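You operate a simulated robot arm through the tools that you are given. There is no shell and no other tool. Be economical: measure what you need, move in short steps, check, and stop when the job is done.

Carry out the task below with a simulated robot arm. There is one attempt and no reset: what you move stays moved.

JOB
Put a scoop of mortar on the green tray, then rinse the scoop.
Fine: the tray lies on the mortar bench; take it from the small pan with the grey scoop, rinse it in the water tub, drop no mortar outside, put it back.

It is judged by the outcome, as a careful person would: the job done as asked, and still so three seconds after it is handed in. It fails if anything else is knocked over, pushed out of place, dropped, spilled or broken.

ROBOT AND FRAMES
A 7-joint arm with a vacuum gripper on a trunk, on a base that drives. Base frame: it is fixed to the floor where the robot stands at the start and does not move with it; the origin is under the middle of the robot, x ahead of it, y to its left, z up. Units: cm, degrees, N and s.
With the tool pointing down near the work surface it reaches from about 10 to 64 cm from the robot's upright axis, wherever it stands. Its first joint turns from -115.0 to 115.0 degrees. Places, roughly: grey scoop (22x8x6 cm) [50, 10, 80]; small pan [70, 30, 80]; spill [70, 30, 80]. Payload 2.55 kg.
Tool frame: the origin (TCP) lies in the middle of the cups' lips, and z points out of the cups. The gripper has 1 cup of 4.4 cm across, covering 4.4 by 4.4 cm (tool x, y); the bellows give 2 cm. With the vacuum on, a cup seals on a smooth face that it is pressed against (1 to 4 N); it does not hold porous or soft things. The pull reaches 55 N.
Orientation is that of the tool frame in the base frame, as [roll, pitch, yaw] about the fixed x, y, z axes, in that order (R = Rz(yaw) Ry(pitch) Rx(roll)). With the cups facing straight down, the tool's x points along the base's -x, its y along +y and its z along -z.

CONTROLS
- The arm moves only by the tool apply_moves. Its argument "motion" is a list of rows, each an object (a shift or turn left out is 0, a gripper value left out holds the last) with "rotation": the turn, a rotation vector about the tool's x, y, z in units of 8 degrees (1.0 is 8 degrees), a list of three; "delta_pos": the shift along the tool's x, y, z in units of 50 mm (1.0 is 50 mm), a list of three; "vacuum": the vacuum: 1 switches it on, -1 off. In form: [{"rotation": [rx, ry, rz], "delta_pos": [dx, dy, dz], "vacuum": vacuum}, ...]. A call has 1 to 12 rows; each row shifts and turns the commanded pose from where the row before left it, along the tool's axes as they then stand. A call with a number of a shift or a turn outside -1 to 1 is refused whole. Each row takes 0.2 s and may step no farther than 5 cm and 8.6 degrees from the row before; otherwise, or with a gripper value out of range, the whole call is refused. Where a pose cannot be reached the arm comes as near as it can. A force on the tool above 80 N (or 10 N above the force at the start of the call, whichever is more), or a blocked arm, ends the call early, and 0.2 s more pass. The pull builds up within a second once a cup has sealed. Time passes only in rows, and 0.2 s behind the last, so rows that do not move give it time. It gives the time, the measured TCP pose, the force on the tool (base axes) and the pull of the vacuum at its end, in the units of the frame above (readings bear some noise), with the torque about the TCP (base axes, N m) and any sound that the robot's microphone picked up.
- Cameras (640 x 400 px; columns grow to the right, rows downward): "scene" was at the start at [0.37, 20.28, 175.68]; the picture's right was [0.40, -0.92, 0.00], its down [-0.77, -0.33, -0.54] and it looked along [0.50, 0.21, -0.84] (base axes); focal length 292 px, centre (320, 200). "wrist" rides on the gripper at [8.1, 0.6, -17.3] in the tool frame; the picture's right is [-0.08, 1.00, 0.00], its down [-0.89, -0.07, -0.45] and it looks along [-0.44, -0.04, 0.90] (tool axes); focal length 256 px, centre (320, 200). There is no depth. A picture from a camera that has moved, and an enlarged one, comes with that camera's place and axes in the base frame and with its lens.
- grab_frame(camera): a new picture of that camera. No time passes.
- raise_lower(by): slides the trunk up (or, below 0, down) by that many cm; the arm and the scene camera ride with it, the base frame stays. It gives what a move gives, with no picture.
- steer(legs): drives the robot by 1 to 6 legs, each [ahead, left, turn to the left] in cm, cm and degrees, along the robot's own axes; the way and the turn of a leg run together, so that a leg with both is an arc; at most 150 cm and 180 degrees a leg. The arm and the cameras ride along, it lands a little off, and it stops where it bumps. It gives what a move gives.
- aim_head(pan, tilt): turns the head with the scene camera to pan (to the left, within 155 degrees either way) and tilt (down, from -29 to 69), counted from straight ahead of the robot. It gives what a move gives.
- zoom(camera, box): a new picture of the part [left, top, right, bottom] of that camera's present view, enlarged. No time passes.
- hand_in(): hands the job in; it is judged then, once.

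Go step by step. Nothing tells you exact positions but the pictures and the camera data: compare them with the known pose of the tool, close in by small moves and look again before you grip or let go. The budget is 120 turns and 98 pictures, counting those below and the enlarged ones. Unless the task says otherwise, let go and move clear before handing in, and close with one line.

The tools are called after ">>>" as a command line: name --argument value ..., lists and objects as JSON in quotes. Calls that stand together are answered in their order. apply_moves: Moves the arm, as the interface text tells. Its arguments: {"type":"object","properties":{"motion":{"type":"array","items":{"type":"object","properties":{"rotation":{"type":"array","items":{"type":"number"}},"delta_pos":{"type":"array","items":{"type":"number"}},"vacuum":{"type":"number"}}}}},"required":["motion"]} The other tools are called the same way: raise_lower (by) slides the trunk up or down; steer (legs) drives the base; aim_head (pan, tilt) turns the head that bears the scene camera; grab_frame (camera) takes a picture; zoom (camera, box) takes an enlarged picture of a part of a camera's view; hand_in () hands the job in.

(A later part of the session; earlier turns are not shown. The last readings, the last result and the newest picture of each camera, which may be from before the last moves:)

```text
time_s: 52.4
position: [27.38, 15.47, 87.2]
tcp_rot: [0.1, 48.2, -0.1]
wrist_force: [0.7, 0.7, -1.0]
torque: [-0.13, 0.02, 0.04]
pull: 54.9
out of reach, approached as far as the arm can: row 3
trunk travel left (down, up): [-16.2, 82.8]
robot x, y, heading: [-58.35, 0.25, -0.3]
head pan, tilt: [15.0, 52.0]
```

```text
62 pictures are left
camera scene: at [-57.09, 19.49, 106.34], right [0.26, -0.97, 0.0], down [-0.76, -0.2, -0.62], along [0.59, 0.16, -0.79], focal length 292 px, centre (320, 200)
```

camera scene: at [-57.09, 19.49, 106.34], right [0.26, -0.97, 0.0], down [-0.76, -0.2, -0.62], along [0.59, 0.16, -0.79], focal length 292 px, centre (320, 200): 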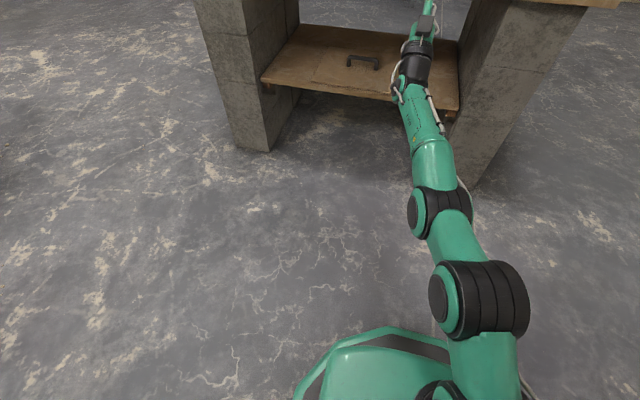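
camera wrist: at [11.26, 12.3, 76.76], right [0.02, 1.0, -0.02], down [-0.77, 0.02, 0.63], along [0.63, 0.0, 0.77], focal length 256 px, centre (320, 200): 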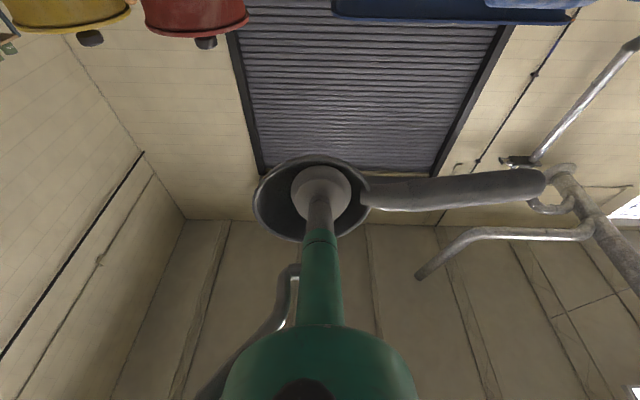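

Releasing the bowl face-down at the edge would make it fall toward the robot, off the bench, so I drop that idea. The inside grip is firm and lets me keep the bowl level, dig, pour, rinse and put it back, so I'll use it and turn the tool back down.

>>> raise_lower --by 40

>>> apply_moves --motion '[{"rotation": [0, 1, 0]}, {"rotation": [0, 1, 0]}, {"rotation": [0, 1, 0]}, {"rotation": [0, 1, 0]}, {"rotation": [0, 1, 0]}, {"rotation": [0, 1, 0]}, {"rotation": [0, 1, 0]}, {"rotation": [0, 1, 0]}]'

>>> raise_lower --by 30

```text
time_s: 56.3
position: [27.32, 15.54, 127.2]
tcp_rot: [0.1, 48.3, -0.2]
wrist_force: [0.5, 0.3, -1.6]
torque: [-0.11, 0.02, 0.07]
pull: 55.0
trunk travel left (down, up): [-56.2, 42.8]
robot x, y, heading: [-58.61, 0.05, 0.1]
head pan, tilt: [15.0, 52.0]
```

```text
time_s: 58.1
position: [24.42, 15.37, 124.69]
tcp_rot: [180.0, 67.4, 179.7]
wrist_force: [1.1, 0.1, -2.7]
torque: [-0.02, 0.04, 0.09]
pull: 54.9
out of reach, approached as far as the arm can: row 7, 8
trunk travel left (down, up): [-56.2, 42.8]
robot x, y, heading: [-58.42, 0.01, -0.1]
head pan, tilt: [15.0, 52.0]
```

```text
time_s: 61.1
position: [24.13, 15.28, 155.04]
tcp_rot: [179.8, 67.9, 179.7]
wrist_force: [0.5, 0.0, -1.2]
torque: [0.02, 0.02, 0.09]
pull: 55.0
trunk travel left (down, up): [-86.2, 12.8]
robot x, y, heading: [-58.37, 0.35, -0.2]
head pan, tilt: [15.0, 52.0]
```

>>> apply_moves --motion '[{"delta_pos": [0.91, 0, -0.064]}, {"delta_pos": [0.91, 0, -0.064]}, {"delta_pos": [0.91, 0, -0.064]}, {"delta_pos": [0.91, 0, -0.064]}, {"delta_pos": [0.91, 0, -0.064]}, {"delta_pos": [0.91, 0, -0.064]}, {"delta_pos": [0.91, 0, -0.064]}, {"delta_pos": [0.91, 0, -0.064]}, {"delta_pos": [0.91, 0, -0.064]}, {"delta_pos": [0.91, 0, -0.064]}]'

>>> apply_moves --motion '[{"rotation": [0, 1, 0]}, {"rotation": [0, 1, 0]}, {"rotation": [0, 1, 0]}, {"rotation": [0, 1, 0]}, {"rotation": [0, 1, 0]}, {"rotation": [0, 1, 0]}, {"rotation": [0, 1, 0]}, {"rotation": [0, 1, 0]}, {"rotation": [0, 0.45, 0]}]'

```text
time_s: 63.3
position: [4.19, 15.47, 113.98]
tcp_rot: [179.8, 67.9, 179.6]
wrist_force: [-0.9, -0.8, -1.0]
torque: [-0.02, 0.03, 0.07]
pull: 55.2
trunk travel left (down, up): [-86.2, 12.8]
robot x, y, heading: [-58.18, -0.02, 0.1]
head pan, tilt: [15.0, 52.0]
```

```text
time_s: 65.3
position: [1.73, 14.69, 111.92]
tcp_rot: [179.7, 5.7, 179.7]
wrist_force: [-0.4, -0.6, -1.9]
torque: [-0.02, 0.01, 0.01]
pull: 55.1
out of reach, approached as far as the arm can: row 8, 9
trunk travel left (down, up): [-86.2, 12.8]
robot x, y, heading: [-58.58, 0.0, 0.1]
head pan, tilt: [15.0, 52.0]
```

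The scoop is upright again, hanging level at z≈112. I'll drive back to the bench, slightly to the left so the pan is straight ahead.

>>> steer --legs '[[40, 20, 0], [29, 0, 0]]'

>>> aim_head --pan 0 --tilt 52

>>> grab_frame --camera "scene"

>>> grab_frame --camera "wrist"

```text
time_s: 69.6
position: [71.32, 34.16, 111.89]
tcp_rot: [179.7, 5.9, 179.5]
wrist_force: [0.3, 0.4, -1.8]
torque: [0.01, 0.02, 0.03]
pull: 55.1
trunk travel left (down, up): [-86.2, 12.8]
robot x, y, heading: [10.73, 19.8, -0.5]
head pan, tilt: [15.0, 52.0]
```

```text
time_s: 70.3
position: [71.15, 34.12, 112.09]
tcp_rot: [179.7, 5.8, 179.5]
wrist_force: [0.4, 0.1, -1.9]
torque: [0.01, 0.01, 0.0]
pull: 54.9
trunk travel left (down, up): [-86.2, 12.8]
robot x, y, heading: [10.59, 19.9, -0.3]
head pan, tilt: [0.0, 52.0]
```

```text
61 pictures are left
camera scene: at [12.53, 37.27, 176.34], right [0.0, -1.0, 0.0], down [-0.79, 0.0, -0.62], along [0.62, 0.0, -0.79], focal length 292 px, centre (320, 200)
```

scene: 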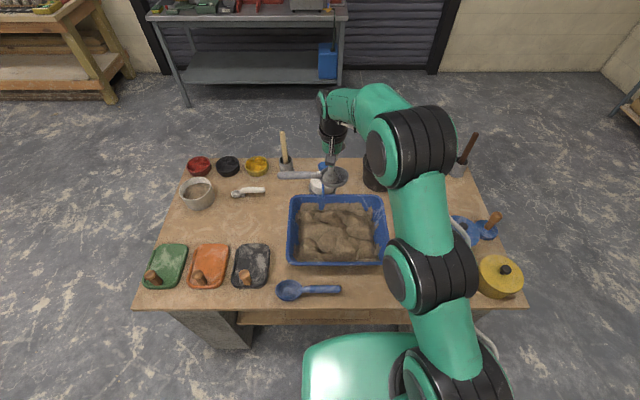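

```text
60 pictures are left
camera wrist: at [61.5, 34.84, 128.41], right [0.09, 1.0, 0.01], down [0.84, -0.08, 0.53], along [0.53, -0.04, -0.85], focal length 256 px, centre (320, 200)
```

wrist: 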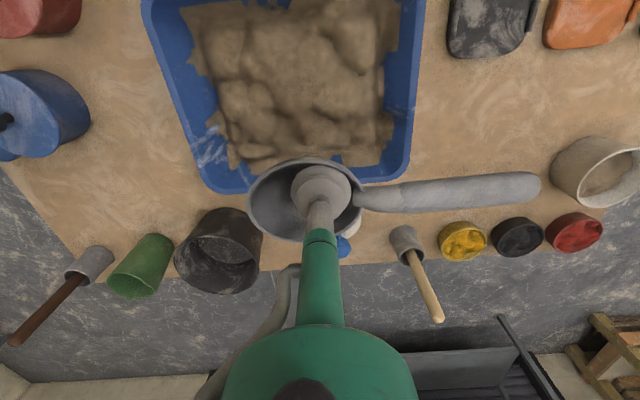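

I'm over the bench again with the pan in front. Let me check the black tub and the mortar surface closely from the wrist.

>>> zoom --camera "wrist" --box '[90, 190, 290, 315]'

>>> zoom --camera "wrist" --box '[400, 120, 640, 270]'

>>> zoom --camera "scene" --box '[270, 180, 410, 280]'

```text
3.20 times, centred on (190, 252) of wrist
camera zoom: at [61.5, 34.84, 128.41], right [0.09, 1.0, 0.01], down [0.84, -0.08, 0.53], along [0.53, -0.04, -0.85], focal length 819 px, centre (736, 32)
```

zoom: 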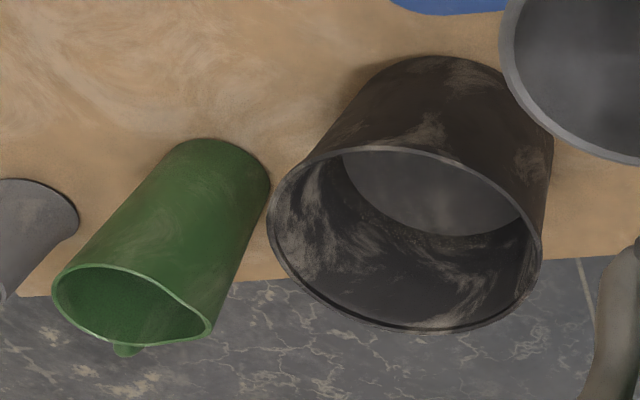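

```text
2.67 times, centred on (520, 195) of wrist
camera zoom: at [61.5, 34.84, 128.41], right [0.09, 1.0, 0.01], down [0.84, -0.08, 0.53], along [0.53, -0.04, -0.85], focal length 683 px, centre (-213, 213)
```

zoom: 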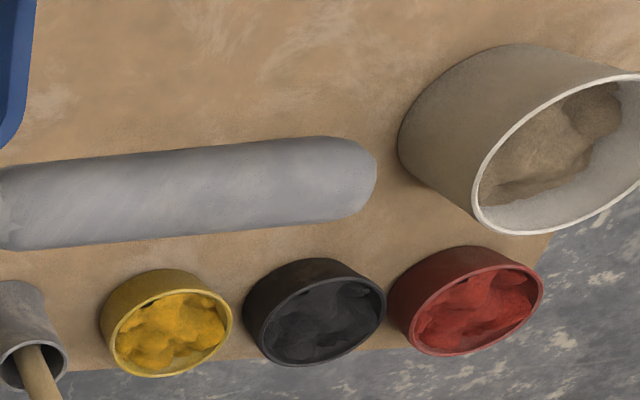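

```text
4.00 times, centred on (340, 230) of scene
camera zoom: at [12.53, 37.27, 176.34], right [0.0, -1.0, 0.0], down [-0.79, 0.0, -0.62], along [0.62, 0.0, -0.79], focal length 1166 px, centre (240, 80)
```

zoom: 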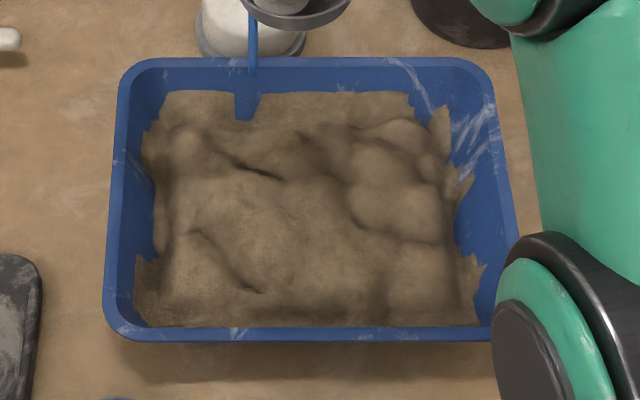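

The black tub holds a smooth grey liquid but is deep and narrow, so with the tool square to the bowl I couldn't dip the scoop. I'll set the scoop back down and re-grip inside its tip, leaning the tool 30° toward the handle, which suits digging and rinsing.

>>> apply_moves --motion '[{"rotation": [0, 0.73, 0]}, {"delta_pos": [0.594, -0.607, 0]}, {"delta_pos": [0.594, -0.607, 0]}, {"delta_pos": [0.594, -0.607, 0]}, {"delta_pos": [0.594, -0.607, 0]}, {"delta_pos": [0.594, -0.607, 0]}, {"delta_pos": [0.594, -0.607, 0]}, {"delta_pos": [0.594, -0.607, 0]}, {"delta_pos": [0.594, -0.607, 0]}, {"delta_pos": [0, 0, 0.9]}, {"delta_pos": [0, 0, 0.9]}, {"delta_pos": [0, 0, 0.9]}]'

```text
time_s: 73.0
position: [48.89, 10.1, 95.89]
tcp_rot: [179.7, 5.7, 179.5]
wrist_force: [-0.9, -0.1, -1.7]
torque: [0.02, 0.03, 0.02]
pull: 54.8
out of reach, approached as far as the arm can: row 1
trunk travel left (down, up): [-86.2, 12.8]
robot x, y, heading: [10.7, 19.89, -0.2]
head pan, tilt: [0.0, 52.0]
```

>>> apply_moves --motion '[{"rotation": [0, 0.7, 0]}, {"delta_pos": [0.3, -0.06, 0.8]}, {"delta_pos": [0, 0, 0.8]}, {}]'

>>> grab_frame --camera "wrist"

>>> grab_frame --camera "scene"

```text
time_s: 74.0
position: [47.36, 10.1, 88.06]
tcp_rot: [179.7, 0.3, 179.5]
wrist_force: [-0.1, 0.7, -1.4]
torque: [0.01, 0.01, -0.01]
pull: 55.0
trunk travel left (down, up): [-86.2, 12.8]
robot x, y, heading: [11.17, 19.63, -0.4]
head pan, tilt: [0.0, 52.0]
```

```text
56 pictures are left
camera wrist: at [39.3, 10.71, 105.22], right [0.09, 1.0, 0.01], down [0.89, -0.08, 0.45], along [0.45, -0.03, -0.89], focal length 256 px, centre (320, 200)
```

wrist: 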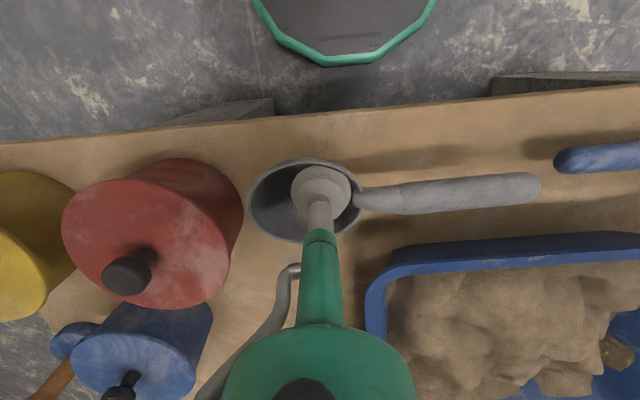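

```text
55 pictures are left
camera scene: at [12.47, 37.27, 176.34], right [0.0, -1.0, 0.0], down [-0.79, 0.0, -0.62], along [0.62, 0.0, -0.79], focal length 292 px, centre (320, 200)
```

scene: 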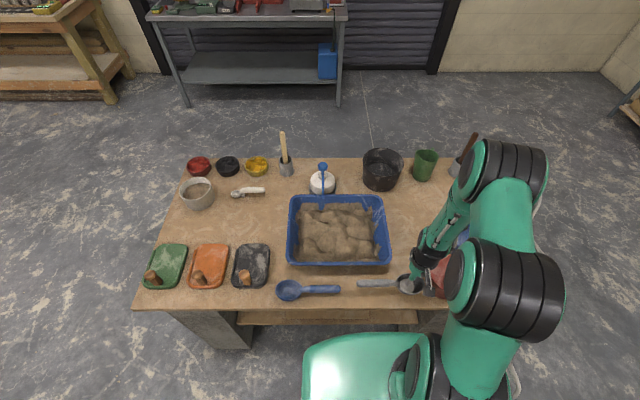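

The scoop crept ~0.7 cm in the cup while I turned it; I'll correct for this when placing. Lowering it to the table now.

>>> apply_moves --motion '[{"delta_pos": [0, 0.08, 0.4]}, {"delta_pos": [0, 0, 0.3]}, {"delta_pos": [0, 0, 0.1]}, {"delta_pos": [0, 0, 0.06]}]'

```text
time_s: 75.0
position: [47.41, 10.27, 83.83]
tcp_rot: [179.7, 0.2, 179.5]
wrist_force: [0.2, 0.0, -1.5]
torque: [0.02, 0.02, 0.03]
pull: 54.4
trunk travel left (down, up): [-86.2, 12.8]
robot x, y, heading: [10.7, 19.58, -0.4]
head pan, tilt: [0.0, 52.0]
```

>>> apply_moves --motion '[{"delta_pos": [0, 0, 0.06]}, {"delta_pos": [0, 0, 0.06]}, {"delta_pos": [0, 0, 0.06]}]'

```text
time_s: 75.8
position: [47.42, 10.2, 82.95]
tcp_rot: [179.7, 0.5, 179.5]
wrist_force: [-6.5, -6.8, 36.9]
torque: [0.79, -0.04, 0.01]
pull: 54.8
trunk travel left (down, up): [-86.2, 12.8]
robot x, y, heading: [10.96, 19.86, -0.3]
head pan, tilt: [0.0, 52.0]
```

It is down firmly; I ease up slightly and release.

>>> apply_moves --motion '[{"delta_pos": [0, 0, -0.05]}, {"delta_pos": [0, 0, -0.02]}, {"vacuum": -1}, {}, {}, {}]'

>>> zoom --camera "wrist" --box '[200, 110, 400, 260]'

```text
time_s: 77.2
position: [47.51, 10.43, 83.16]
tcp_rot: [179.7, 0.3, 179.4]
wrist_force: [0.3, 0.2, 1.7]
torque: [0.02, 0.0, 0.04]
pull: 0.0
trunk travel left (down, up): [-86.2, 12.8]
robot x, y, heading: [11.02, 19.83, -0.2]
head pan, tilt: [0.0, 52.0]
```

```text
2.67 times, centred on (300, 185) of wrist
camera zoom: at [39.28, 11.03, 100.44], right [0.09, 1.0, 0.01], down [0.89, -0.08, 0.45], along [0.45, -0.03, -0.89], focal length 683 px, centre (373, 240)
```

zoom: 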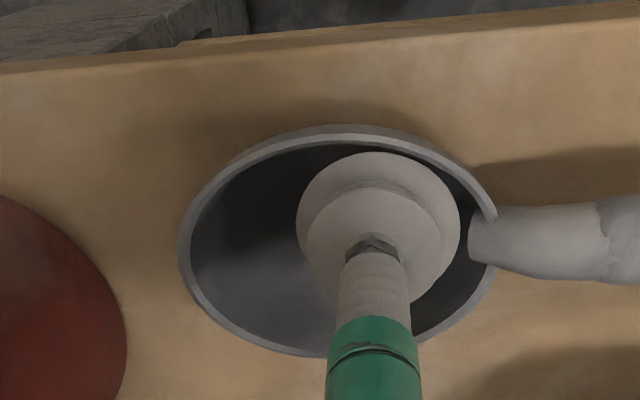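

Released; the bowl sits at about its original place (centre y≈9.3). Now I tilt the tool 24° toward the handle and approach the tip-side inner wall.

>>> apply_moves --motion '[{"delta_pos": [0, 0, -0.5]}, {"delta_pos": [0, -0.28, -0.4]}, {"rotation": [1, 0, 0]}, {"rotation": [1, 0, 0]}, {"rotation": [1, 0, 0]}, {"delta_pos": [0, 0, 0.4], "vacuum": 1}, {}]'

>>> zoom --camera "wrist" --box '[200, 110, 400, 260]'

```text
time_s: 78.8
position: [46.98, 8.36, 85.7]
tcp_rot: [-160.6, -0.5, 179.5]
wrist_force: [0.2, -0.1, -0.1]
torque: [-0.05, 0.0, 0.01]
pull: 0.0
out of reach, approached as far as the arm can: row 3
trunk travel left (down, up): [-86.2, 12.8]
robot x, y, heading: [11.14, 19.69, -0.2]
head pan, tilt: [0.0, 52.0]
```

```text
2.67 times, centred on (300, 185) of wrist
camera zoom: at [39.07, 14.81, 101.88], right [0.08, 0.94, -0.33], down [0.9, 0.07, 0.44], along [0.43, -0.33, -0.84], focal length 683 px, centre (373, 240)
```

zoom: 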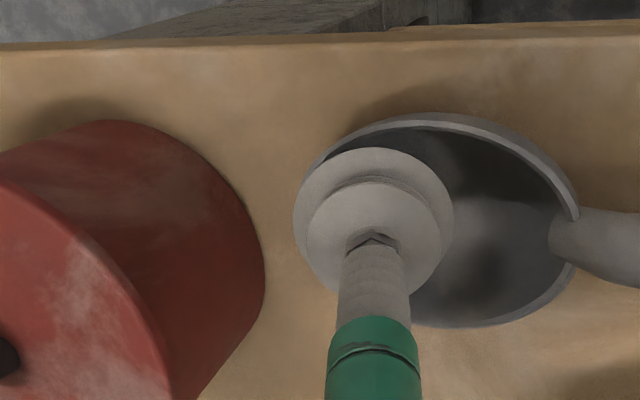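

The cup is about 1 cm too close to the tip rim and 0.5 cm low in x. I correct both and press gently.

>>> apply_moves --motion '[{"delta_pos": [-0.1, 0.22, 0]}, {"delta_pos": [0, 0, 0.2]}, {"delta_pos": [0, 0, 0.1]}, {"delta_pos": [0, 0, 0.06]}, {}]'

```text
time_s: 80.0
position: [47.51, 8.67, 83.6]
tcp_rot: [-160.6, -0.6, 179.5]
wrist_force: [0.4, -0.8, 2.8]
torque: [0.07, -0.02, 0.01]
pull: 0.1
trunk travel left (down, up): [-86.2, 12.8]
robot x, y, heading: [11.17, 20.26, -0.3]
head pan, tilt: [0.0, 52.0]
```

>>> apply_moves --motion '[{}, {"delta_pos": [0, 0, 0.04]}, {}, {}]'

>>> zoom --camera "wrist" --box '[200, 110, 400, 260]'

```text
time_s: 81.0
position: [47.54, 8.53, 83.45]
tcp_rot: [-160.5, -0.5, 179.5]
wrist_force: [-0.2, -1.4, 2.8]
torque: [0.03, 0.05, 0.03]
pull: 0.1
trunk travel left (down, up): [-86.2, 12.8]
robot x, y, heading: [11.14, 19.37, -0.3]
head pan, tilt: [0.0, 52.0]
```

```text
2.67 times, centred on (300, 185) of wrist
camera zoom: at [39.67, 15.13, 99.62], right [0.08, 0.94, -0.33], down [0.9, 0.07, 0.43], along [0.43, -0.33, -0.84], focal length 683 px, centre (373, 240)
```

zoom: 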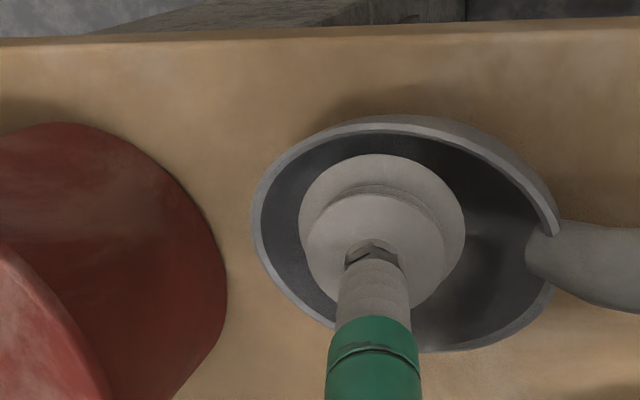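

No seal yet: the wall there isn't sloped enough for this lean. I shift about 0.8 cm toward the tip and press again.

>>> apply_moves --motion '[{"delta_pos": [0, 0, -0.15]}, {"delta_pos": [0, -0.16, 0]}, {"delta_pos": [0, 0, 0.1]}, {"delta_pos": [0, 0, 0.05]}, {}, {}]'

>>> apply_moves --motion '[{"delta_pos": [0, 0, 0.05]}, {}, {}]'

```text
time_s: 82.3
position: [47.41, 7.95, 83.63]
tcp_rot: [-160.7, -0.5, 179.4]
wrist_force: [1.1, -0.6, 2.0]
torque: [0.01, 0.02, -0.03]
pull: 0.0
trunk travel left (down, up): [-86.2, 12.8]
robot x, y, heading: [10.9, 19.86, -0.1]
head pan, tilt: [0.0, 52.0]
```

```text
time_s: 83.2
position: [47.42, 7.75, 83.49]
tcp_rot: [-160.7, -0.6, 179.5]
wrist_force: [-0.1, -1.5, 1.9]
torque: [0.08, -0.04, 0.01]
pull: 0.1
trunk travel left (down, up): [-86.2, 12.8]
robot x, y, heading: [11.12, 19.87, -0.5]
head pan, tilt: [0.0, 52.0]
```

The contact height barely changes along the bowl, so its floor is nearly flat. I'll reduce the lean in steps until it seals.

>>> apply_moves --motion '[{"delta_pos": [0, 0, -0.03], "rotation": [-0.5, 0, 0]}, {"delta_pos": [0, 0, 0.03]}, {}, {}]'

>>> apply_moves --motion '[{"rotation": [-0.5, 0, 0]}, {"delta_pos": [0, 0, 0.03]}, {}, {}]'

```text
time_s: 84.2
position: [47.44, 7.79, 83.51]
tcp_rot: [-164.6, -0.6, 179.5]
wrist_force: [0.7, 0.3, 1.2]
torque: [0.05, -0.02, 0.0]
pull: 0.1
trunk travel left (down, up): [-86.2, 12.8]
robot x, y, heading: [11.19, 19.6, -0.1]
head pan, tilt: [0.0, 52.0]
```

```text
time_s: 85.2
position: [47.56, 7.85, 83.23]
tcp_rot: [-168.5, -0.6, 179.5]
wrist_force: [0.5, -0.2, 1.5]
torque: [-0.01, 0.01, -0.01]
pull: 0.0
trunk travel left (down, up): [-86.2, 12.8]
robot x, y, heading: [11.21, 19.93, -0.4]
head pan, tilt: [0.0, 52.0]
```

>>> apply_moves --motion '[{"rotation": [-0.5, 0, 0]}, {"delta_pos": [0, 0, 0.04]}, {}, {}]'

>>> zoom --camera "wrist" --box '[200, 110, 400, 260]'

```text
time_s: 86.2
position: [47.45, 7.83, 83.15]
tcp_rot: [-172.7, -0.6, 179.4]
wrist_force: [0.5, 0.8, 1.6]
torque: [0.03, 0.0, -0.04]
pull: 0.1
trunk travel left (down, up): [-86.2, 12.8]
robot x, y, heading: [11.36, 19.41, -0.5]
head pan, tilt: [0.0, 52.0]
```

```text
2.67 times, centred on (300, 185) of wrist
camera zoom: at [39.61, 10.84, 100.29], right [0.09, 0.99, -0.13], down [0.9, -0.02, 0.44], along [0.43, -0.15, -0.89], focal length 683 px, centre (373, 240)
```

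zoom: 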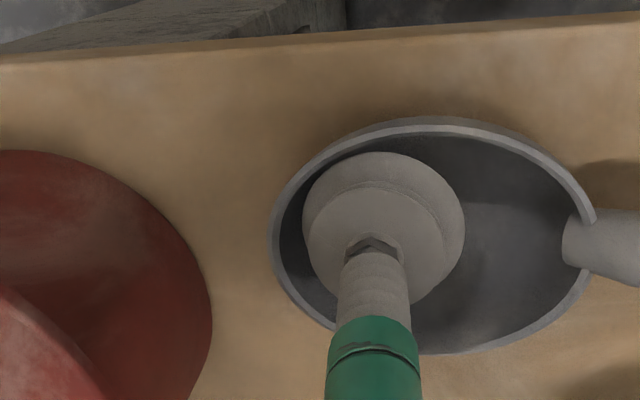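

Off-centre it won't seal, so I return to the vertical centre grip that worked.

>>> apply_moves --motion '[{"delta_pos": [0, 0, -0.2]}, {"rotation": [-0.91, 0.07, 0]}, {"delta_pos": [0, 0.29, 0]}, {"delta_pos": [0, 0, 0.12]}, {"delta_pos": [0, 0, 0.06]}, {}, {}]'

```text
time_s: 87.8
position: [47.34, 9.44, 83.3]
tcp_rot: [-179.9, -1.1, 179.5]
wrist_force: [-1.1, -0.5, 10.9]
torque: [0.54, -0.26, 0.04]
pull: 54.7
trunk travel left (down, up): [-86.2, 12.8]
robot x, y, heading: [11.19, 20.39, -0.2]
head pan, tilt: [0.0, 52.0]
```

Sealed again in the centre. I lift the scoop and carry it over the pan.

>>> apply_moves --motion '[{"delta_pos": [0, 0, -0.9]}, {"delta_pos": [0, 0, -0.9]}, {"delta_pos": [0, 0, -0.9]}, {"delta_pos": [0, 0, -0.9]}, {"delta_pos": [-0.66, 0.7, 0]}, {"delta_pos": [-0.66, 0.7, 0]}, {"delta_pos": [-0.66, 0.7, 0]}, {"delta_pos": [-0.66, 0.7, 0]}, {"delta_pos": [-0.66, 0.7, 0]}, {"delta_pos": [-0.66, 0.7, 0]}, {"delta_pos": [0, 0.4, 0]}]'

>>> grab_frame --camera "wrist"

>>> zoom --camera "scene" --box '[250, 140, 450, 290]'

```text
time_s: 90.2
position: [67.61, 32.31, 100.64]
tcp_rot: [-179.9, -1.1, 179.4]
wrist_force: [0.1, 0.0, -2.3]
torque: [0.04, -0.02, 0.01]
pull: 55.0
trunk travel left (down, up): [-86.2, 12.8]
robot x, y, heading: [11.07, 19.83, -0.3]
head pan, tilt: [0.0, 52.0]
```

```text
50 pictures are left
camera wrist: at [59.88, 33.09, 118.11], right [0.09, 1.0, 0.0], down [0.9, -0.08, 0.43], along [0.43, -0.04, -0.9], focal length 256 px, centre (320, 200)
```

wrist: 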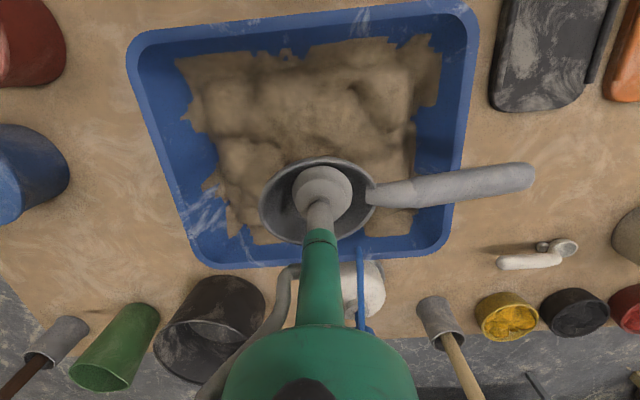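

```text
2.67 times, centred on (350, 215) of scene
camera zoom: at [12.48, 37.31, 176.34], right [0.0, -1.0, 0.0], down [-0.79, 0.0, -0.62], along [0.62, 0.0, -0.79], focal length 778 px, centre (240, 160)
```

zoom: 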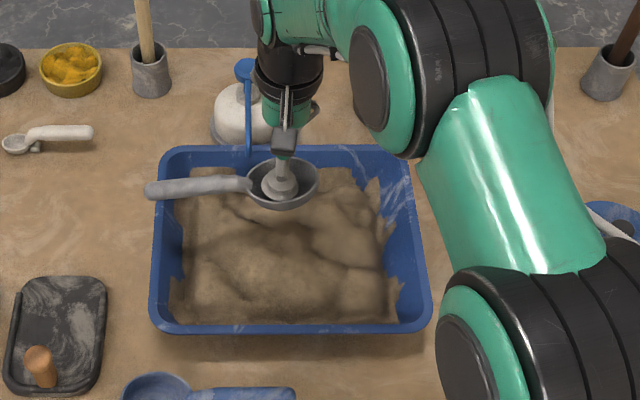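

Pan rim lies at about x 55–84, y 14–49, z≈88. I tip the scoop nose-down about 32° and lower toward the mortar, then look.

>>> apply_moves --motion '[{"delta_pos": [-0.2, 0.5, 0]}, {"rotation": [-1, 0, 0]}, {"rotation": [-1, 0, 0]}, {"rotation": [-1, 0, 0]}, {"rotation": [-1, 0, 0]}, {"delta_pos": [0, 0.53, 0.84]}, {"delta_pos": [0, 0.32, 0.5]}]'

>>> zoom --camera "scene" --box '[260, 150, 420, 270]'

>>> grab_frame --camera "wrist"

```text
time_s: 91.8
position: [69.08, 41.92, 97.33]
tcp_rot: [148.0, -1.1, 179.4]
wrist_force: [-0.1, 0.6, -1.6]
torque: [0.03, 0.01, -0.02]
pull: 55.0
trunk travel left (down, up): [-86.2, 12.8]
robot x, y, heading: [11.2, 19.55, -0.4]
head pan, tilt: [0.0, 52.0]
```

```text
3.33 times, centred on (340, 210) of scene
camera zoom: at [12.59, 37.16, 176.35], right [0.0, -1.0, 0.0], down [-0.79, 0.0, -0.62], along [0.62, 0.0, -0.79], focal length 972 px, centre (253, 167)
```

zoom: 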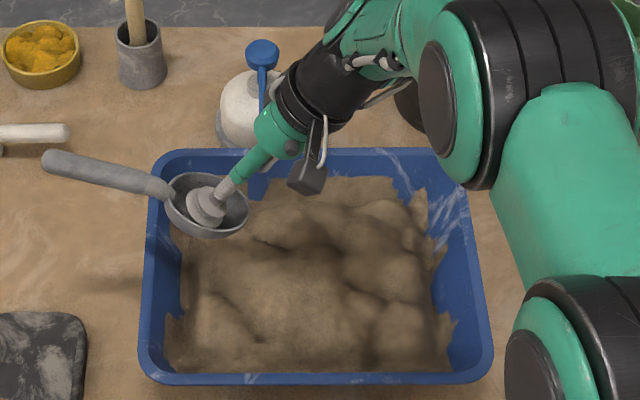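

```text
47 pictures are left
camera wrist: at [61.12, 33.37, 112.53], right [0.1, 0.84, 0.53], down [0.9, -0.3, 0.32], along [0.43, 0.44, -0.79], focal length 256 px, centre (320, 200)
```

wrist: 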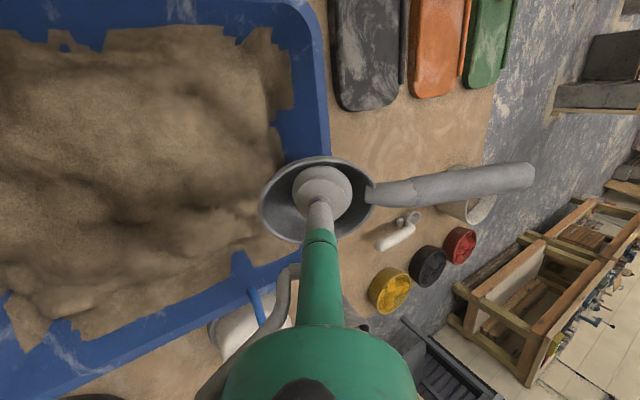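

I shifted the wrong way in y; I correct back over the pan centre and come lower.

>>> apply_moves --motion '[{"delta_pos": [0, -0.95, 0.08]}, {"delta_pos": [0, -0.95, 0.08]}, {"delta_pos": [0, -0.21, 0.34]}, {}]'

>>> zoom --camera "scene" --box '[260, 150, 420, 270]'

```text
time_s: 92.8
position: [68.79, 34.17, 89.52]
tcp_rot: [148.1, -1.1, 179.5]
wrist_force: [-0.5, 0.2, -2.1]
torque: [0.03, 0.01, -0.01]
pull: 54.6
trunk travel left (down, up): [-86.2, 12.8]
robot x, y, heading: [10.84, 19.59, -0.0]
head pan, tilt: [0.0, 52.0]
```

```text
3.33 times, centred on (340, 210) of scene
camera zoom: at [12.57, 37.17, 176.35], right [0.0, -1.0, 0.0], down [-0.79, 0.0, -0.62], along [0.62, 0.0, -0.79], focal length 972 px, centre (253, 167)
```

zoom: 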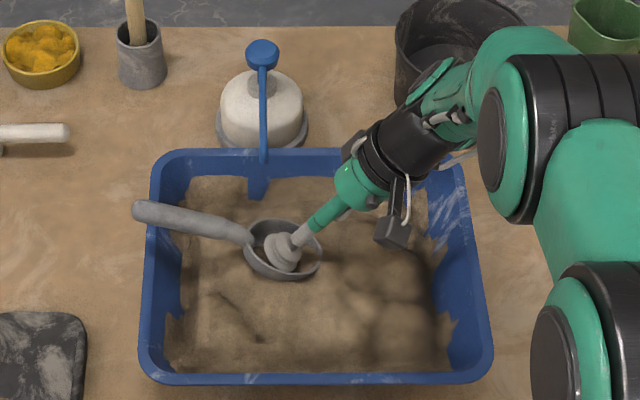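

The tip is near the mortar surface. I lower 3 cm more, dipping the nose.

>>> apply_moves --motion '[{"delta_pos": [0, -0.16, 0.255]}, {"delta_pos": [0, -0.16, 0.255]}, {}]'

>>> zoom --camera "scene" --box '[280, 170, 400, 260]'

```text
time_s: 93.5
position: [68.54, 33.95, 86.47]
tcp_rot: [148.1, -1.1, 179.6]
wrist_force: [-0.5, 0.1, -2.6]
torque: [0.0, 0.01, -0.03]
pull: 55.1
trunk travel left (down, up): [-86.2, 12.8]
robot x, y, heading: [10.93, 19.92, -0.5]
head pan, tilt: [0.0, 52.0]
```

```text
4.44 times, centred on (340, 215) of scene
camera zoom: at [12.58, 37.22, 176.34], right [0.0, -1.0, 0.0], down [-0.79, 0.0, -0.62], along [0.62, 0.0, -0.79], focal length 1296 px, centre (231, 133)
```

zoom: 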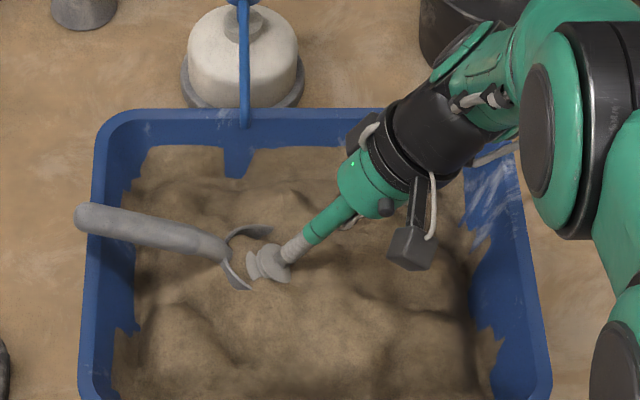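

The bowl is half into the mortar with no load on the arm yet. I go a little deeper, drag toward its tip, then level it while lifting.

>>> apply_moves --motion '[{"delta_pos": [0, -0.127, 0.2]}, {"delta_pos": [0, -0.543, -0.34]}, {"delta_pos": [0, -0.543, -0.34]}, {"rotation": [1, 0, 0], "delta_pos": [0, -0.16, -0.1]}, {"rotation": [1, 0, 0], "delta_pos": [0, 0.08, -0.2]}, {"rotation": [1, 0, 0], "delta_pos": [0, 0.08, -0.3]}, {"rotation": [1, 0, 0], "delta_pos": [0, 0.06, -0.4]}, {"delta_pos": [0, 0, -0.5]}, {}]'

>>> zoom --camera "scene" --box '[260, 150, 420, 270]'

>>> zoom --camera "wrist" --box '[220, 120, 420, 260]'

```text
time_s: 95.5
position: [68.65, 26.84, 92.51]
tcp_rot: [-179.8, -1.2, 179.5]
wrist_force: [-0.1, 0.4, -3.8]
torque: [0.02, 0.05, 0.0]
pull: 55.0
trunk travel left (down, up): [-86.2, 12.8]
robot x, y, heading: [11.3, 19.63, -0.4]
head pan, tilt: [0.0, 52.0]
```

```text
3.33 times, centred on (340, 210) of scene
camera zoom: at [12.69, 37.34, 176.33], right [0.0, -1.0, 0.0], down [-0.79, 0.0, -0.62], along [0.62, 0.0, -0.79], focal length 972 px, centre (253, 167)
```

zoom: 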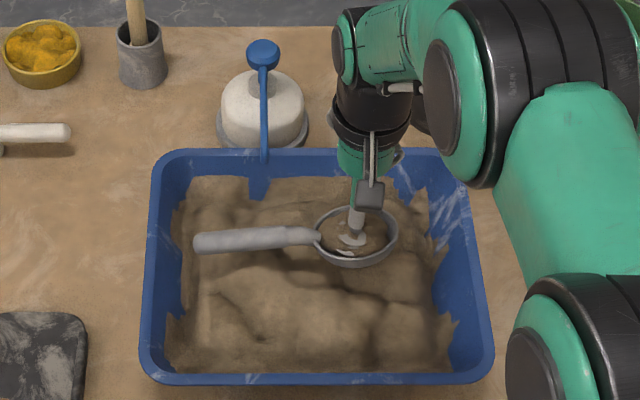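

```text
2.86 times, centred on (320, 190) of wrist
camera zoom: at [60.9, 27.66, 109.97], right [0.09, 1.0, 0.0], down [0.9, -0.08, 0.43], along [0.42, -0.04, -0.9], focal length 731 px, centre (320, 229)
```

zoom: 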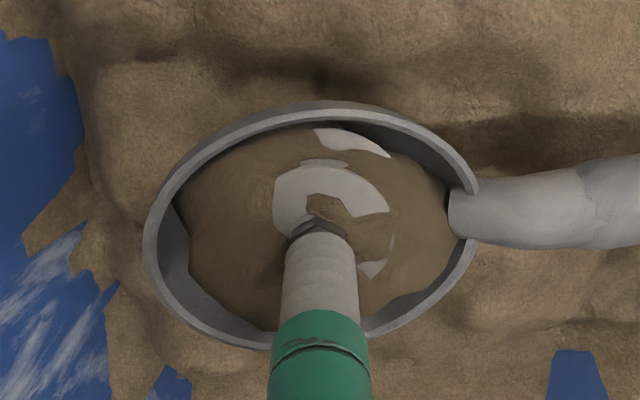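

The bowl is filled (weight rose by about 0.2 kg). Keeping it level, I raise it and strafe the robot 38 cm left toward the green tray at about [58, 91].

>>> apply_moves --motion '[{"delta_pos": [0, 0, -0.6]}, {"delta_pos": [0, 0, -0.6]}, {"delta_pos": [0, 0, -0.6]}, {"delta_pos": [0.4, 0, -0.4]}, {"delta_pos": [0.4, 0, 0]}, {}]'

>>> steer --legs '[[0, 19, 0], [0, 19, 0]]'

>>> aim_head --pan 20 --tilt 52

>>> grab_frame --camera "scene"

>>> grab_frame --camera "wrist"

```text
time_s: 97.0
position: [64.76, 26.9, 103.64]
tcp_rot: [-179.9, -1.3, 179.5]
wrist_force: [0.2, 1.0, -3.8]
torque: [0.0, 0.05, -0.01]
pull: 55.1
trunk travel left (down, up): [-86.2, 12.8]
robot x, y, heading: [11.05, 19.39, -0.0]
head pan, tilt: [0.0, 52.0]
```

```text
time_s: 99.6
position: [64.9, 64.67, 103.72]
tcp_rot: [-179.9, -1.2, 179.6]
wrist_force: [-0.4, -0.2, -3.4]
torque: [-0.06, 0.04, -0.01]
pull: 55.3
trunk travel left (down, up): [-86.2, 12.8]
robot x, y, heading: [10.98, 57.4, -0.2]
head pan, tilt: [0.0, 52.0]
```

```text
time_s: 100.5
position: [64.97, 64.46, 103.65]
tcp_rot: [-179.9, -1.2, 179.7]
wrist_force: [0.1, 0.0, -5.0]
torque: [0.02, 0.03, -0.01]
pull: 54.8
trunk travel left (down, up): [-86.2, 12.8]
robot x, y, heading: [11.0, 57.63, -0.1]
head pan, tilt: [20.0, 52.0]
```

```text
42 pictures are left
camera scene: at [12.28, 77.28, 176.34], right [0.34, -0.94, 0.0], down [-0.74, -0.27, -0.62], along [0.58, 0.21, -0.79], focal length 292 px, centre (320, 200)
```

scene: 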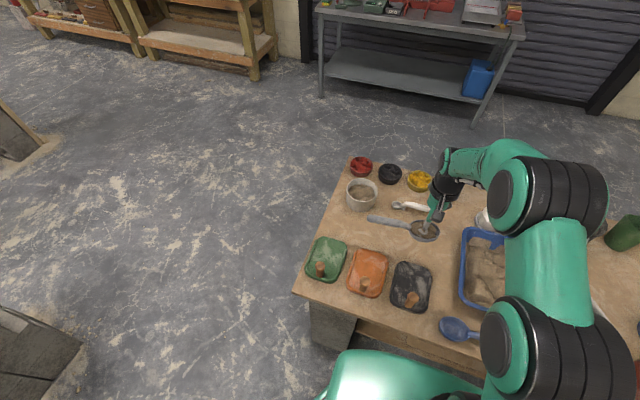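

```text
41 pictures are left
camera wrist: at [57.15, 65.3, 121.11], right [0.09, 1.0, 0.0], down [0.9, -0.08, 0.43], along [0.43, -0.04, -0.9], focal length 256 px, centre (320, 200)
```

wrist: 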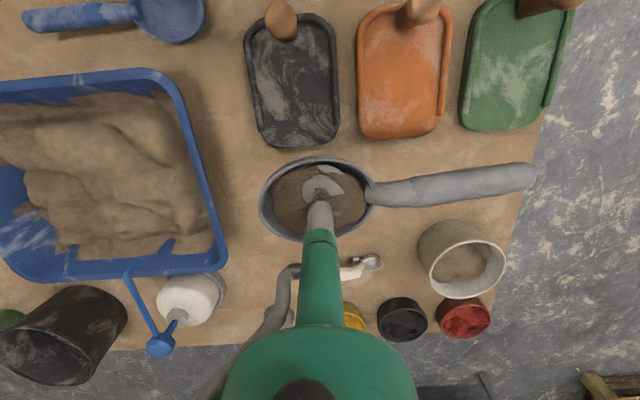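

The mortar is still in the bowl; the green tray centre is at [59.5, 91.7]. I move level to put the tip over it.

>>> apply_moves --motion '[{"delta_pos": [0.14, 0.78, 0]}, {"delta_pos": [0.14, 0.78, 0]}, {"delta_pos": [0.14, 0.78, 0]}, {"delta_pos": [0.14, 0.78, 0]}, {"delta_pos": [0.14, 0.78, 0]}, {"delta_pos": [0.14, 0.78, 0]}, {"delta_pos": [0.14, 0.78, 0]}, {"delta_pos": [0, 0.78, 0]}, {}]'

>>> grab_frame --camera "scene"

>>> grab_frame --camera "wrist"

```text
time_s: 102.5
position: [58.88, 93.7, 102.66]
tcp_rot: [179.9, -1.2, 179.6]
wrist_force: [0.1, 0.0, -4.3]
torque: [0.04, -0.02, 0.01]
pull: 55.2
out of reach, approached as far as the arm can: row 8
trunk travel left (down, up): [-86.2, 12.8]
robot x, y, heading: [11.34, 57.28, 0.0]
head pan, tilt: [20.0, 52.0]
```

```text
40 pictures are left
camera scene: at [12.39, 77.37, 176.33], right [0.34, -0.94, 0.0], down [-0.74, -0.27, -0.61], along [0.58, 0.21, -0.79], focal length 292 px, centre (320, 200)
```

scene: 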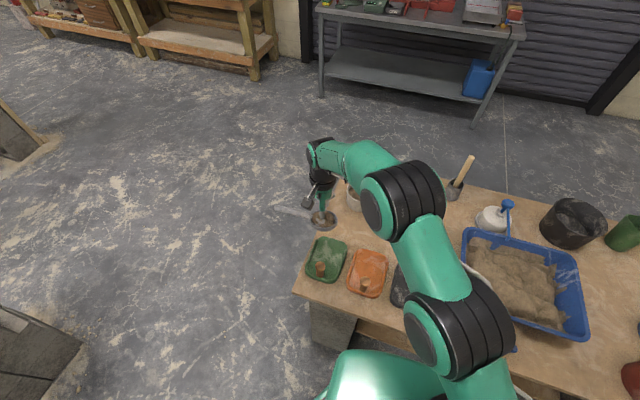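

```text
39 pictures are left
camera wrist: at [51.19, 94.47, 120.2], right [0.09, 1.0, 0.0], down [0.9, -0.08, 0.43], along [0.43, -0.04, -0.9], focal length 256 px, centre (320, 200)
```

wrist: 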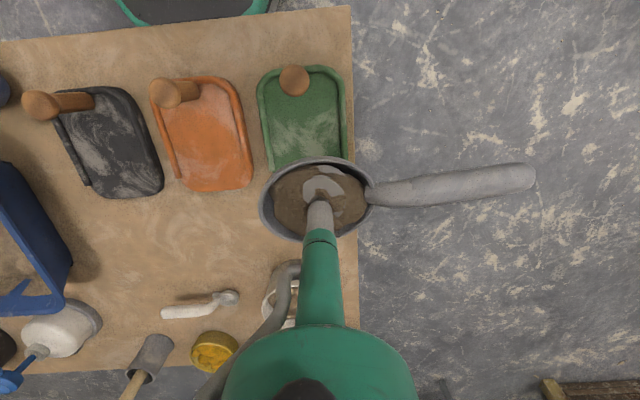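

I'm at the arm's reach limit; a small strafe left gives room. Then I'll begin to tip with the tip kept over the tray.

>>> steer --legs '[[0, 9, 0]]'

>>> apply_moves --motion '[{"delta_pos": [0, -0.7, 0.5]}, {"delta_pos": [0, -0.7, 0.5]}, {}]'

```text
time_s: 103.6
position: [58.81, 102.54, 102.83]
tcp_rot: [179.9, -1.0, 179.6]
wrist_force: [-0.6, -0.4, -4.2]
torque: [-0.04, 0.01, -0.01]
pull: 55.0
trunk travel left (down, up): [-86.2, 12.8]
robot x, y, heading: [11.18, 65.98, -0.1]
head pan, tilt: [20.0, 52.0]
```

```text
time_s: 104.4
position: [58.89, 95.46, 97.76]
tcp_rot: [-180.0, -0.9, 179.6]
wrist_force: [-0.5, -0.5, -3.8]
torque: [0.01, 0.0, -0.01]
pull: 54.8
trunk travel left (down, up): [-86.2, 12.8]
robot x, y, heading: [11.25, 66.2, -0.3]
head pan, tilt: [20.0, 52.0]
```

>>> apply_moves --motion '[{"rotation": [-1, 0, 0]}, {"rotation": [-1, 0, 0]}, {"rotation": [-1, 0, 0]}, {"rotation": [-1, 0, 0], "delta_pos": [0, -0.25, 0]}, {"rotation": [-1, 0, 0], "delta_pos": [0, -0.2, 0.1]}, {}]'

>>> grab_frame --camera "wrist"

>>> zoom --camera "scene" --box '[270, 150, 430, 310]'

```text
time_s: 105.8
position: [58.7, 93.81, 96.33]
tcp_rot: [139.9, -1.0, 179.5]
wrist_force: [-0.7, 0.5, -4.1]
torque: [0.02, 0.03, -0.03]
pull: 54.9
trunk travel left (down, up): [-86.2, 12.8]
robot x, y, heading: [11.83, 65.78, -0.4]
head pan, tilt: [20.0, 52.0]
```

```text
38 pictures are left
camera wrist: at [50.81, 83.29, 110.18], right [0.1, 0.76, 0.64], down [0.89, -0.35, 0.28], along [0.44, 0.55, -0.72], focal length 256 px, centre (320, 200)
```

wrist: 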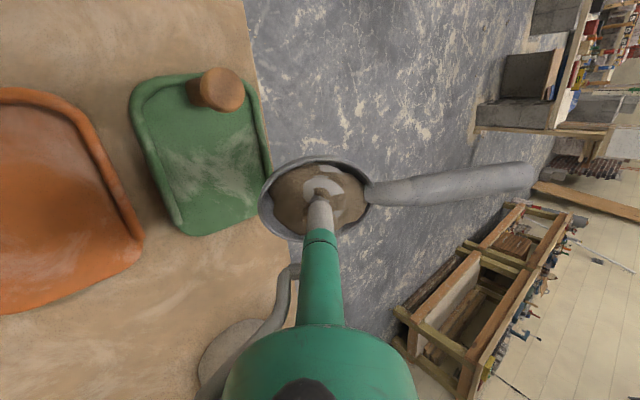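

```text
2.50 times, centred on (350, 230) of scene
camera zoom: at [12.24, 86.18, 176.34], right [0.34, -0.94, 0.0], down [-0.74, -0.27, -0.62], along [0.58, 0.21, -0.79], focal length 729 px, centre (245, 125)
```

zoom: 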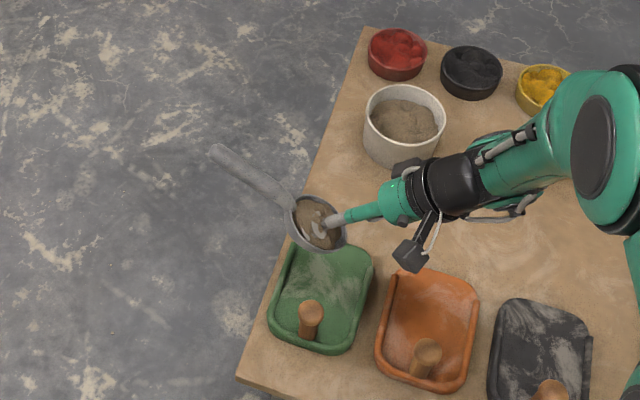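

Still holding at 40°, with the tip over the tray. I lower slightly and tip further.

>>> apply_moves --motion '[{"delta_pos": [0, -0.38, 0.33]}, {"rotation": [-1, 0, 0]}, {"rotation": [-1, 0, 0]}, {"rotation": [-1, 0, 0]}, {}, {}]'

>>> zoom --camera "scene" --box '[270, 150, 430, 310]'

```text
time_s: 107.2
position: [58.52, 95.56, 94.02]
tcp_rot: [123.6, -0.4, 178.4]
wrist_force: [0.4, 0.6, -2.3]
torque: [0.03, 0.06, -0.01]
pull: 54.4
out of reach, approached as far as the arm can: row 3, 4
trunk travel left (down, up): [-86.2, 12.8]
robot x, y, heading: [10.88, 66.22, -0.2]
head pan, tilt: [20.0, 52.0]
```

```text
2.50 times, centred on (350, 230) of scene
camera zoom: at [12.32, 86.14, 176.34], right [0.34, -0.94, 0.0], down [-0.74, -0.27, -0.62], along [0.58, 0.21, -0.79], focal length 729 px, centre (245, 125)
```

zoom: 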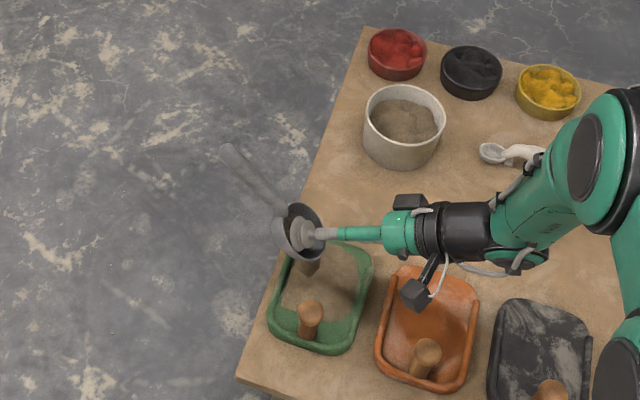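

The mortar has left the bowl at about 56°. I wait a moment and check the tray and the bowl.

>>> apply_moves --motion '[{}, {}, {}, {}]'

>>> zoom --camera "scene" --box '[300, 210, 400, 310]'

>>> grab_frame --camera "wrist"

```text
time_s: 108.2
position: [58.33, 95.34, 93.85]
tcp_rot: [123.6, -0.4, 178.6]
wrist_force: [-0.6, -0.2, -2.7]
torque: [0.01, 0.01, -0.01]
pull: 55.0
trunk travel left (down, up): [-86.2, 12.8]
robot x, y, heading: [11.83, 66.27, -0.4]
head pan, tilt: [20.0, 52.0]
```

```text
4.00 times, centred on (350, 260) of scene
camera zoom: at [12.29, 86.1, 176.35], right [0.34, -0.94, 0.0], down [-0.74, -0.27, -0.62], along [0.58, 0.21, -0.79], focal length 1166 px, centre (200, -40)
```

zoom: 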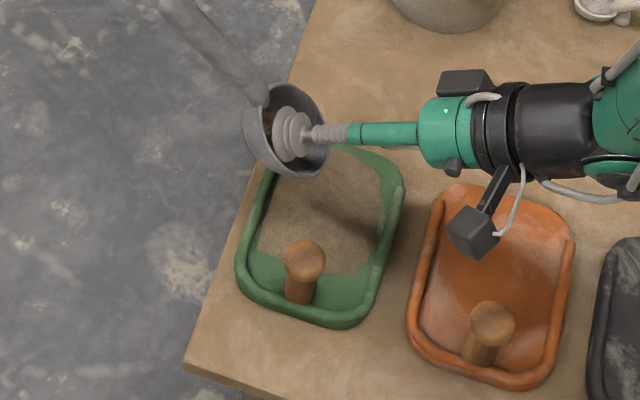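

```text
34 pictures are left
camera wrist: at [50.13, 81.66, 104.13], right [0.1, 0.55, 0.83], down [0.88, -0.43, 0.18], along [0.46, 0.71, -0.53], focal length 256 px, centre (320, 200)
```

wrist: 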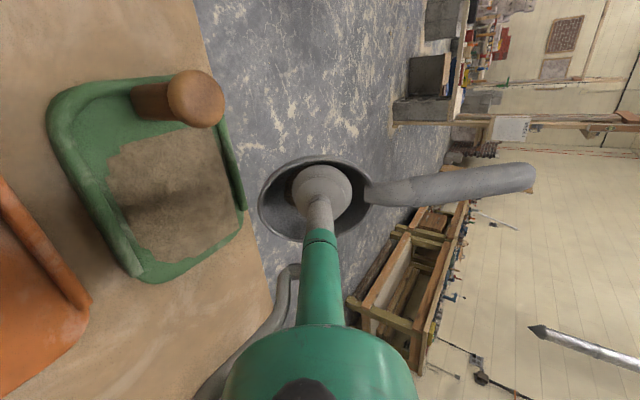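

A layer of mortar is on the green tray. I check how much is left in the bowl.

>>> zoom --camera "wrist" --box '[240, 140, 400, 250]'

>>> apply_moves --motion '[{}, {}, {}]'

```text
3.64 times, centred on (320, 195) of wrist
camera zoom: at [50.13, 81.66, 104.13], right [0.1, 0.55, 0.83], down [0.88, -0.43, 0.18], along [0.46, 0.71, -0.53], focal length 931 px, centre (320, 218)
```

zoom: 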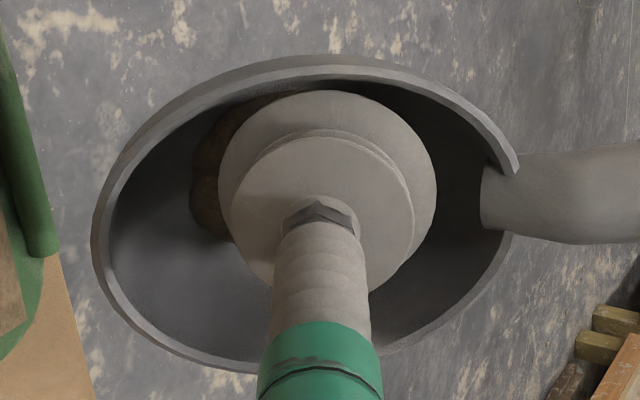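

```text
time_s: 109.0
position: [58.5, 95.42, 94.02]
tcp_rot: [123.6, -0.4, 178.4]
wrist_force: [-0.2, 0.0, -1.0]
torque: [0.04, -0.03, -0.01]
pull: 54.5
trunk travel left (down, up): [-86.2, 12.8]
robot x, y, heading: [11.21, 66.19, 0.1]
head pan, tilt: [20.0, 52.0]
```

Only a thin residue remains in the bowl. I raise the scoop, level it again, and bring it in front of the robot for driving around to the tub's side.

>>> apply_moves --motion '[{"delta_pos": [0, 0.7, -0.5]}, {"delta_pos": [0, 0.7, -0.5]}, {"rotation": [1, 0, 0]}, {"rotation": [1, 0, 0]}, {"rotation": [1, 0, 0]}, {"rotation": [1, 0, 0]}, {"rotation": [1, 0, 0]}, {"rotation": [1, 0, 0]}, {"rotation": [1, 0, 0]}, {"delta_pos": [0, -0.9, -0.3]}, {"delta_pos": [0, -0.9, -0.3]}, {"delta_pos": [0, -0.9, 0]}]'

>>> apply_moves --motion '[{"delta_pos": [0.2, -0.9, 0]}, {"delta_pos": [0.2, -0.9, 0]}, {"delta_pos": [0.2, -0.9, 0]}, {"delta_pos": [0.2, -0.6, 0]}, {}]'

>>> zoom --camera "scene" --box '[260, 140, 460, 320]'

```text
time_s: 111.6
position: [58.23, 81.41, 105.43]
tcp_rot: [179.6, -0.3, 178.5]
wrist_force: [0.5, -1.1, -2.0]
torque: [0.08, 0.03, -0.03]
pull: 54.8
trunk travel left (down, up): [-86.2, 12.8]
robot x, y, heading: [11.41, 65.89, -0.4]
head pan, tilt: [20.0, 52.0]
```

```text
time_s: 112.8
position: [53.58, 65.07, 105.44]
tcp_rot: [179.7, -0.5, 178.6]
wrist_force: [1.0, -0.1, -2.0]
torque: [0.01, -0.01, -0.05]
pull: 55.1
trunk travel left (down, up): [-86.2, 12.8]
robot x, y, heading: [11.49, 66.25, -0.3]
head pan, tilt: [20.0, 52.0]
```

```text
2.22 times, centred on (360, 230) of scene
camera zoom: at [12.31, 86.22, 176.33], right [0.34, -0.94, 0.0], down [-0.74, -0.27, -0.62], along [0.58, 0.21, -0.79], focal length 648 px, centre (231, 133)
```

zoom: 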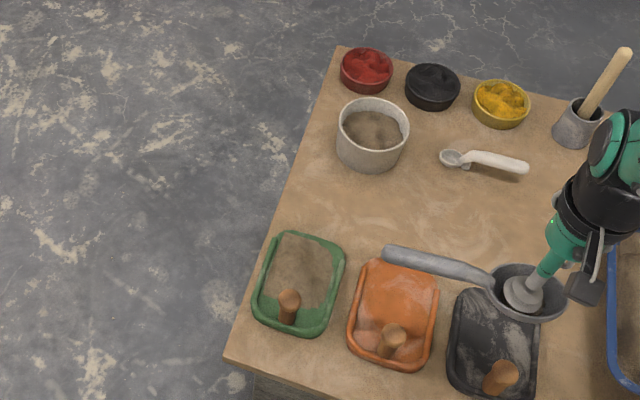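

The tray holds its mortar and nothing fell outside. I back off from the bench and look right for a clear way around.

>>> steer --legs '[[-30, 0, 0]]'

>>> aim_head --pan -70 --tilt 45

>>> grab_frame --camera "scene"

```text
time_s: 114.8
position: [23.48, 64.94, 105.42]
tcp_rot: [179.5, -0.4, 178.3]
wrist_force: [0.3, -0.7, -3.0]
torque: [0.01, -0.03, 0.0]
pull: 54.7
trunk travel left (down, up): [-86.2, 12.8]
robot x, y, heading: [-18.64, 66.15, -0.5]
head pan, tilt: [20.0, 52.0]
```

```text
time_s: 116.5
position: [23.52, 65.02, 105.33]
tcp_rot: [179.6, -0.3, 178.4]
wrist_force: [0.2, -0.8, -1.1]
torque: [0.04, 0.02, 0.0]
pull: 54.6
trunk travel left (down, up): [-86.2, 12.8]
robot x, y, heading: [-19.0, 66.22, -0.2]
head pan, tilt: [-70.0, 45.0]
```

```text
31 pictures are left
camera scene: at [-22.1, 76.08, 177.3], right [-0.94, -0.34, 0.0], down [-0.24, 0.67, -0.71], along [0.24, -0.67, -0.71], focal length 292 px, centre (320, 200)
```

scene: 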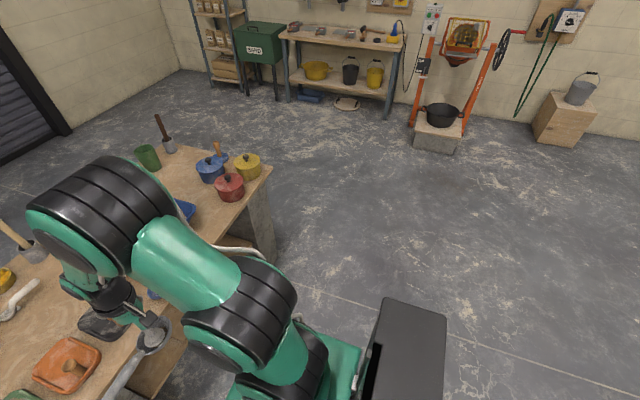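

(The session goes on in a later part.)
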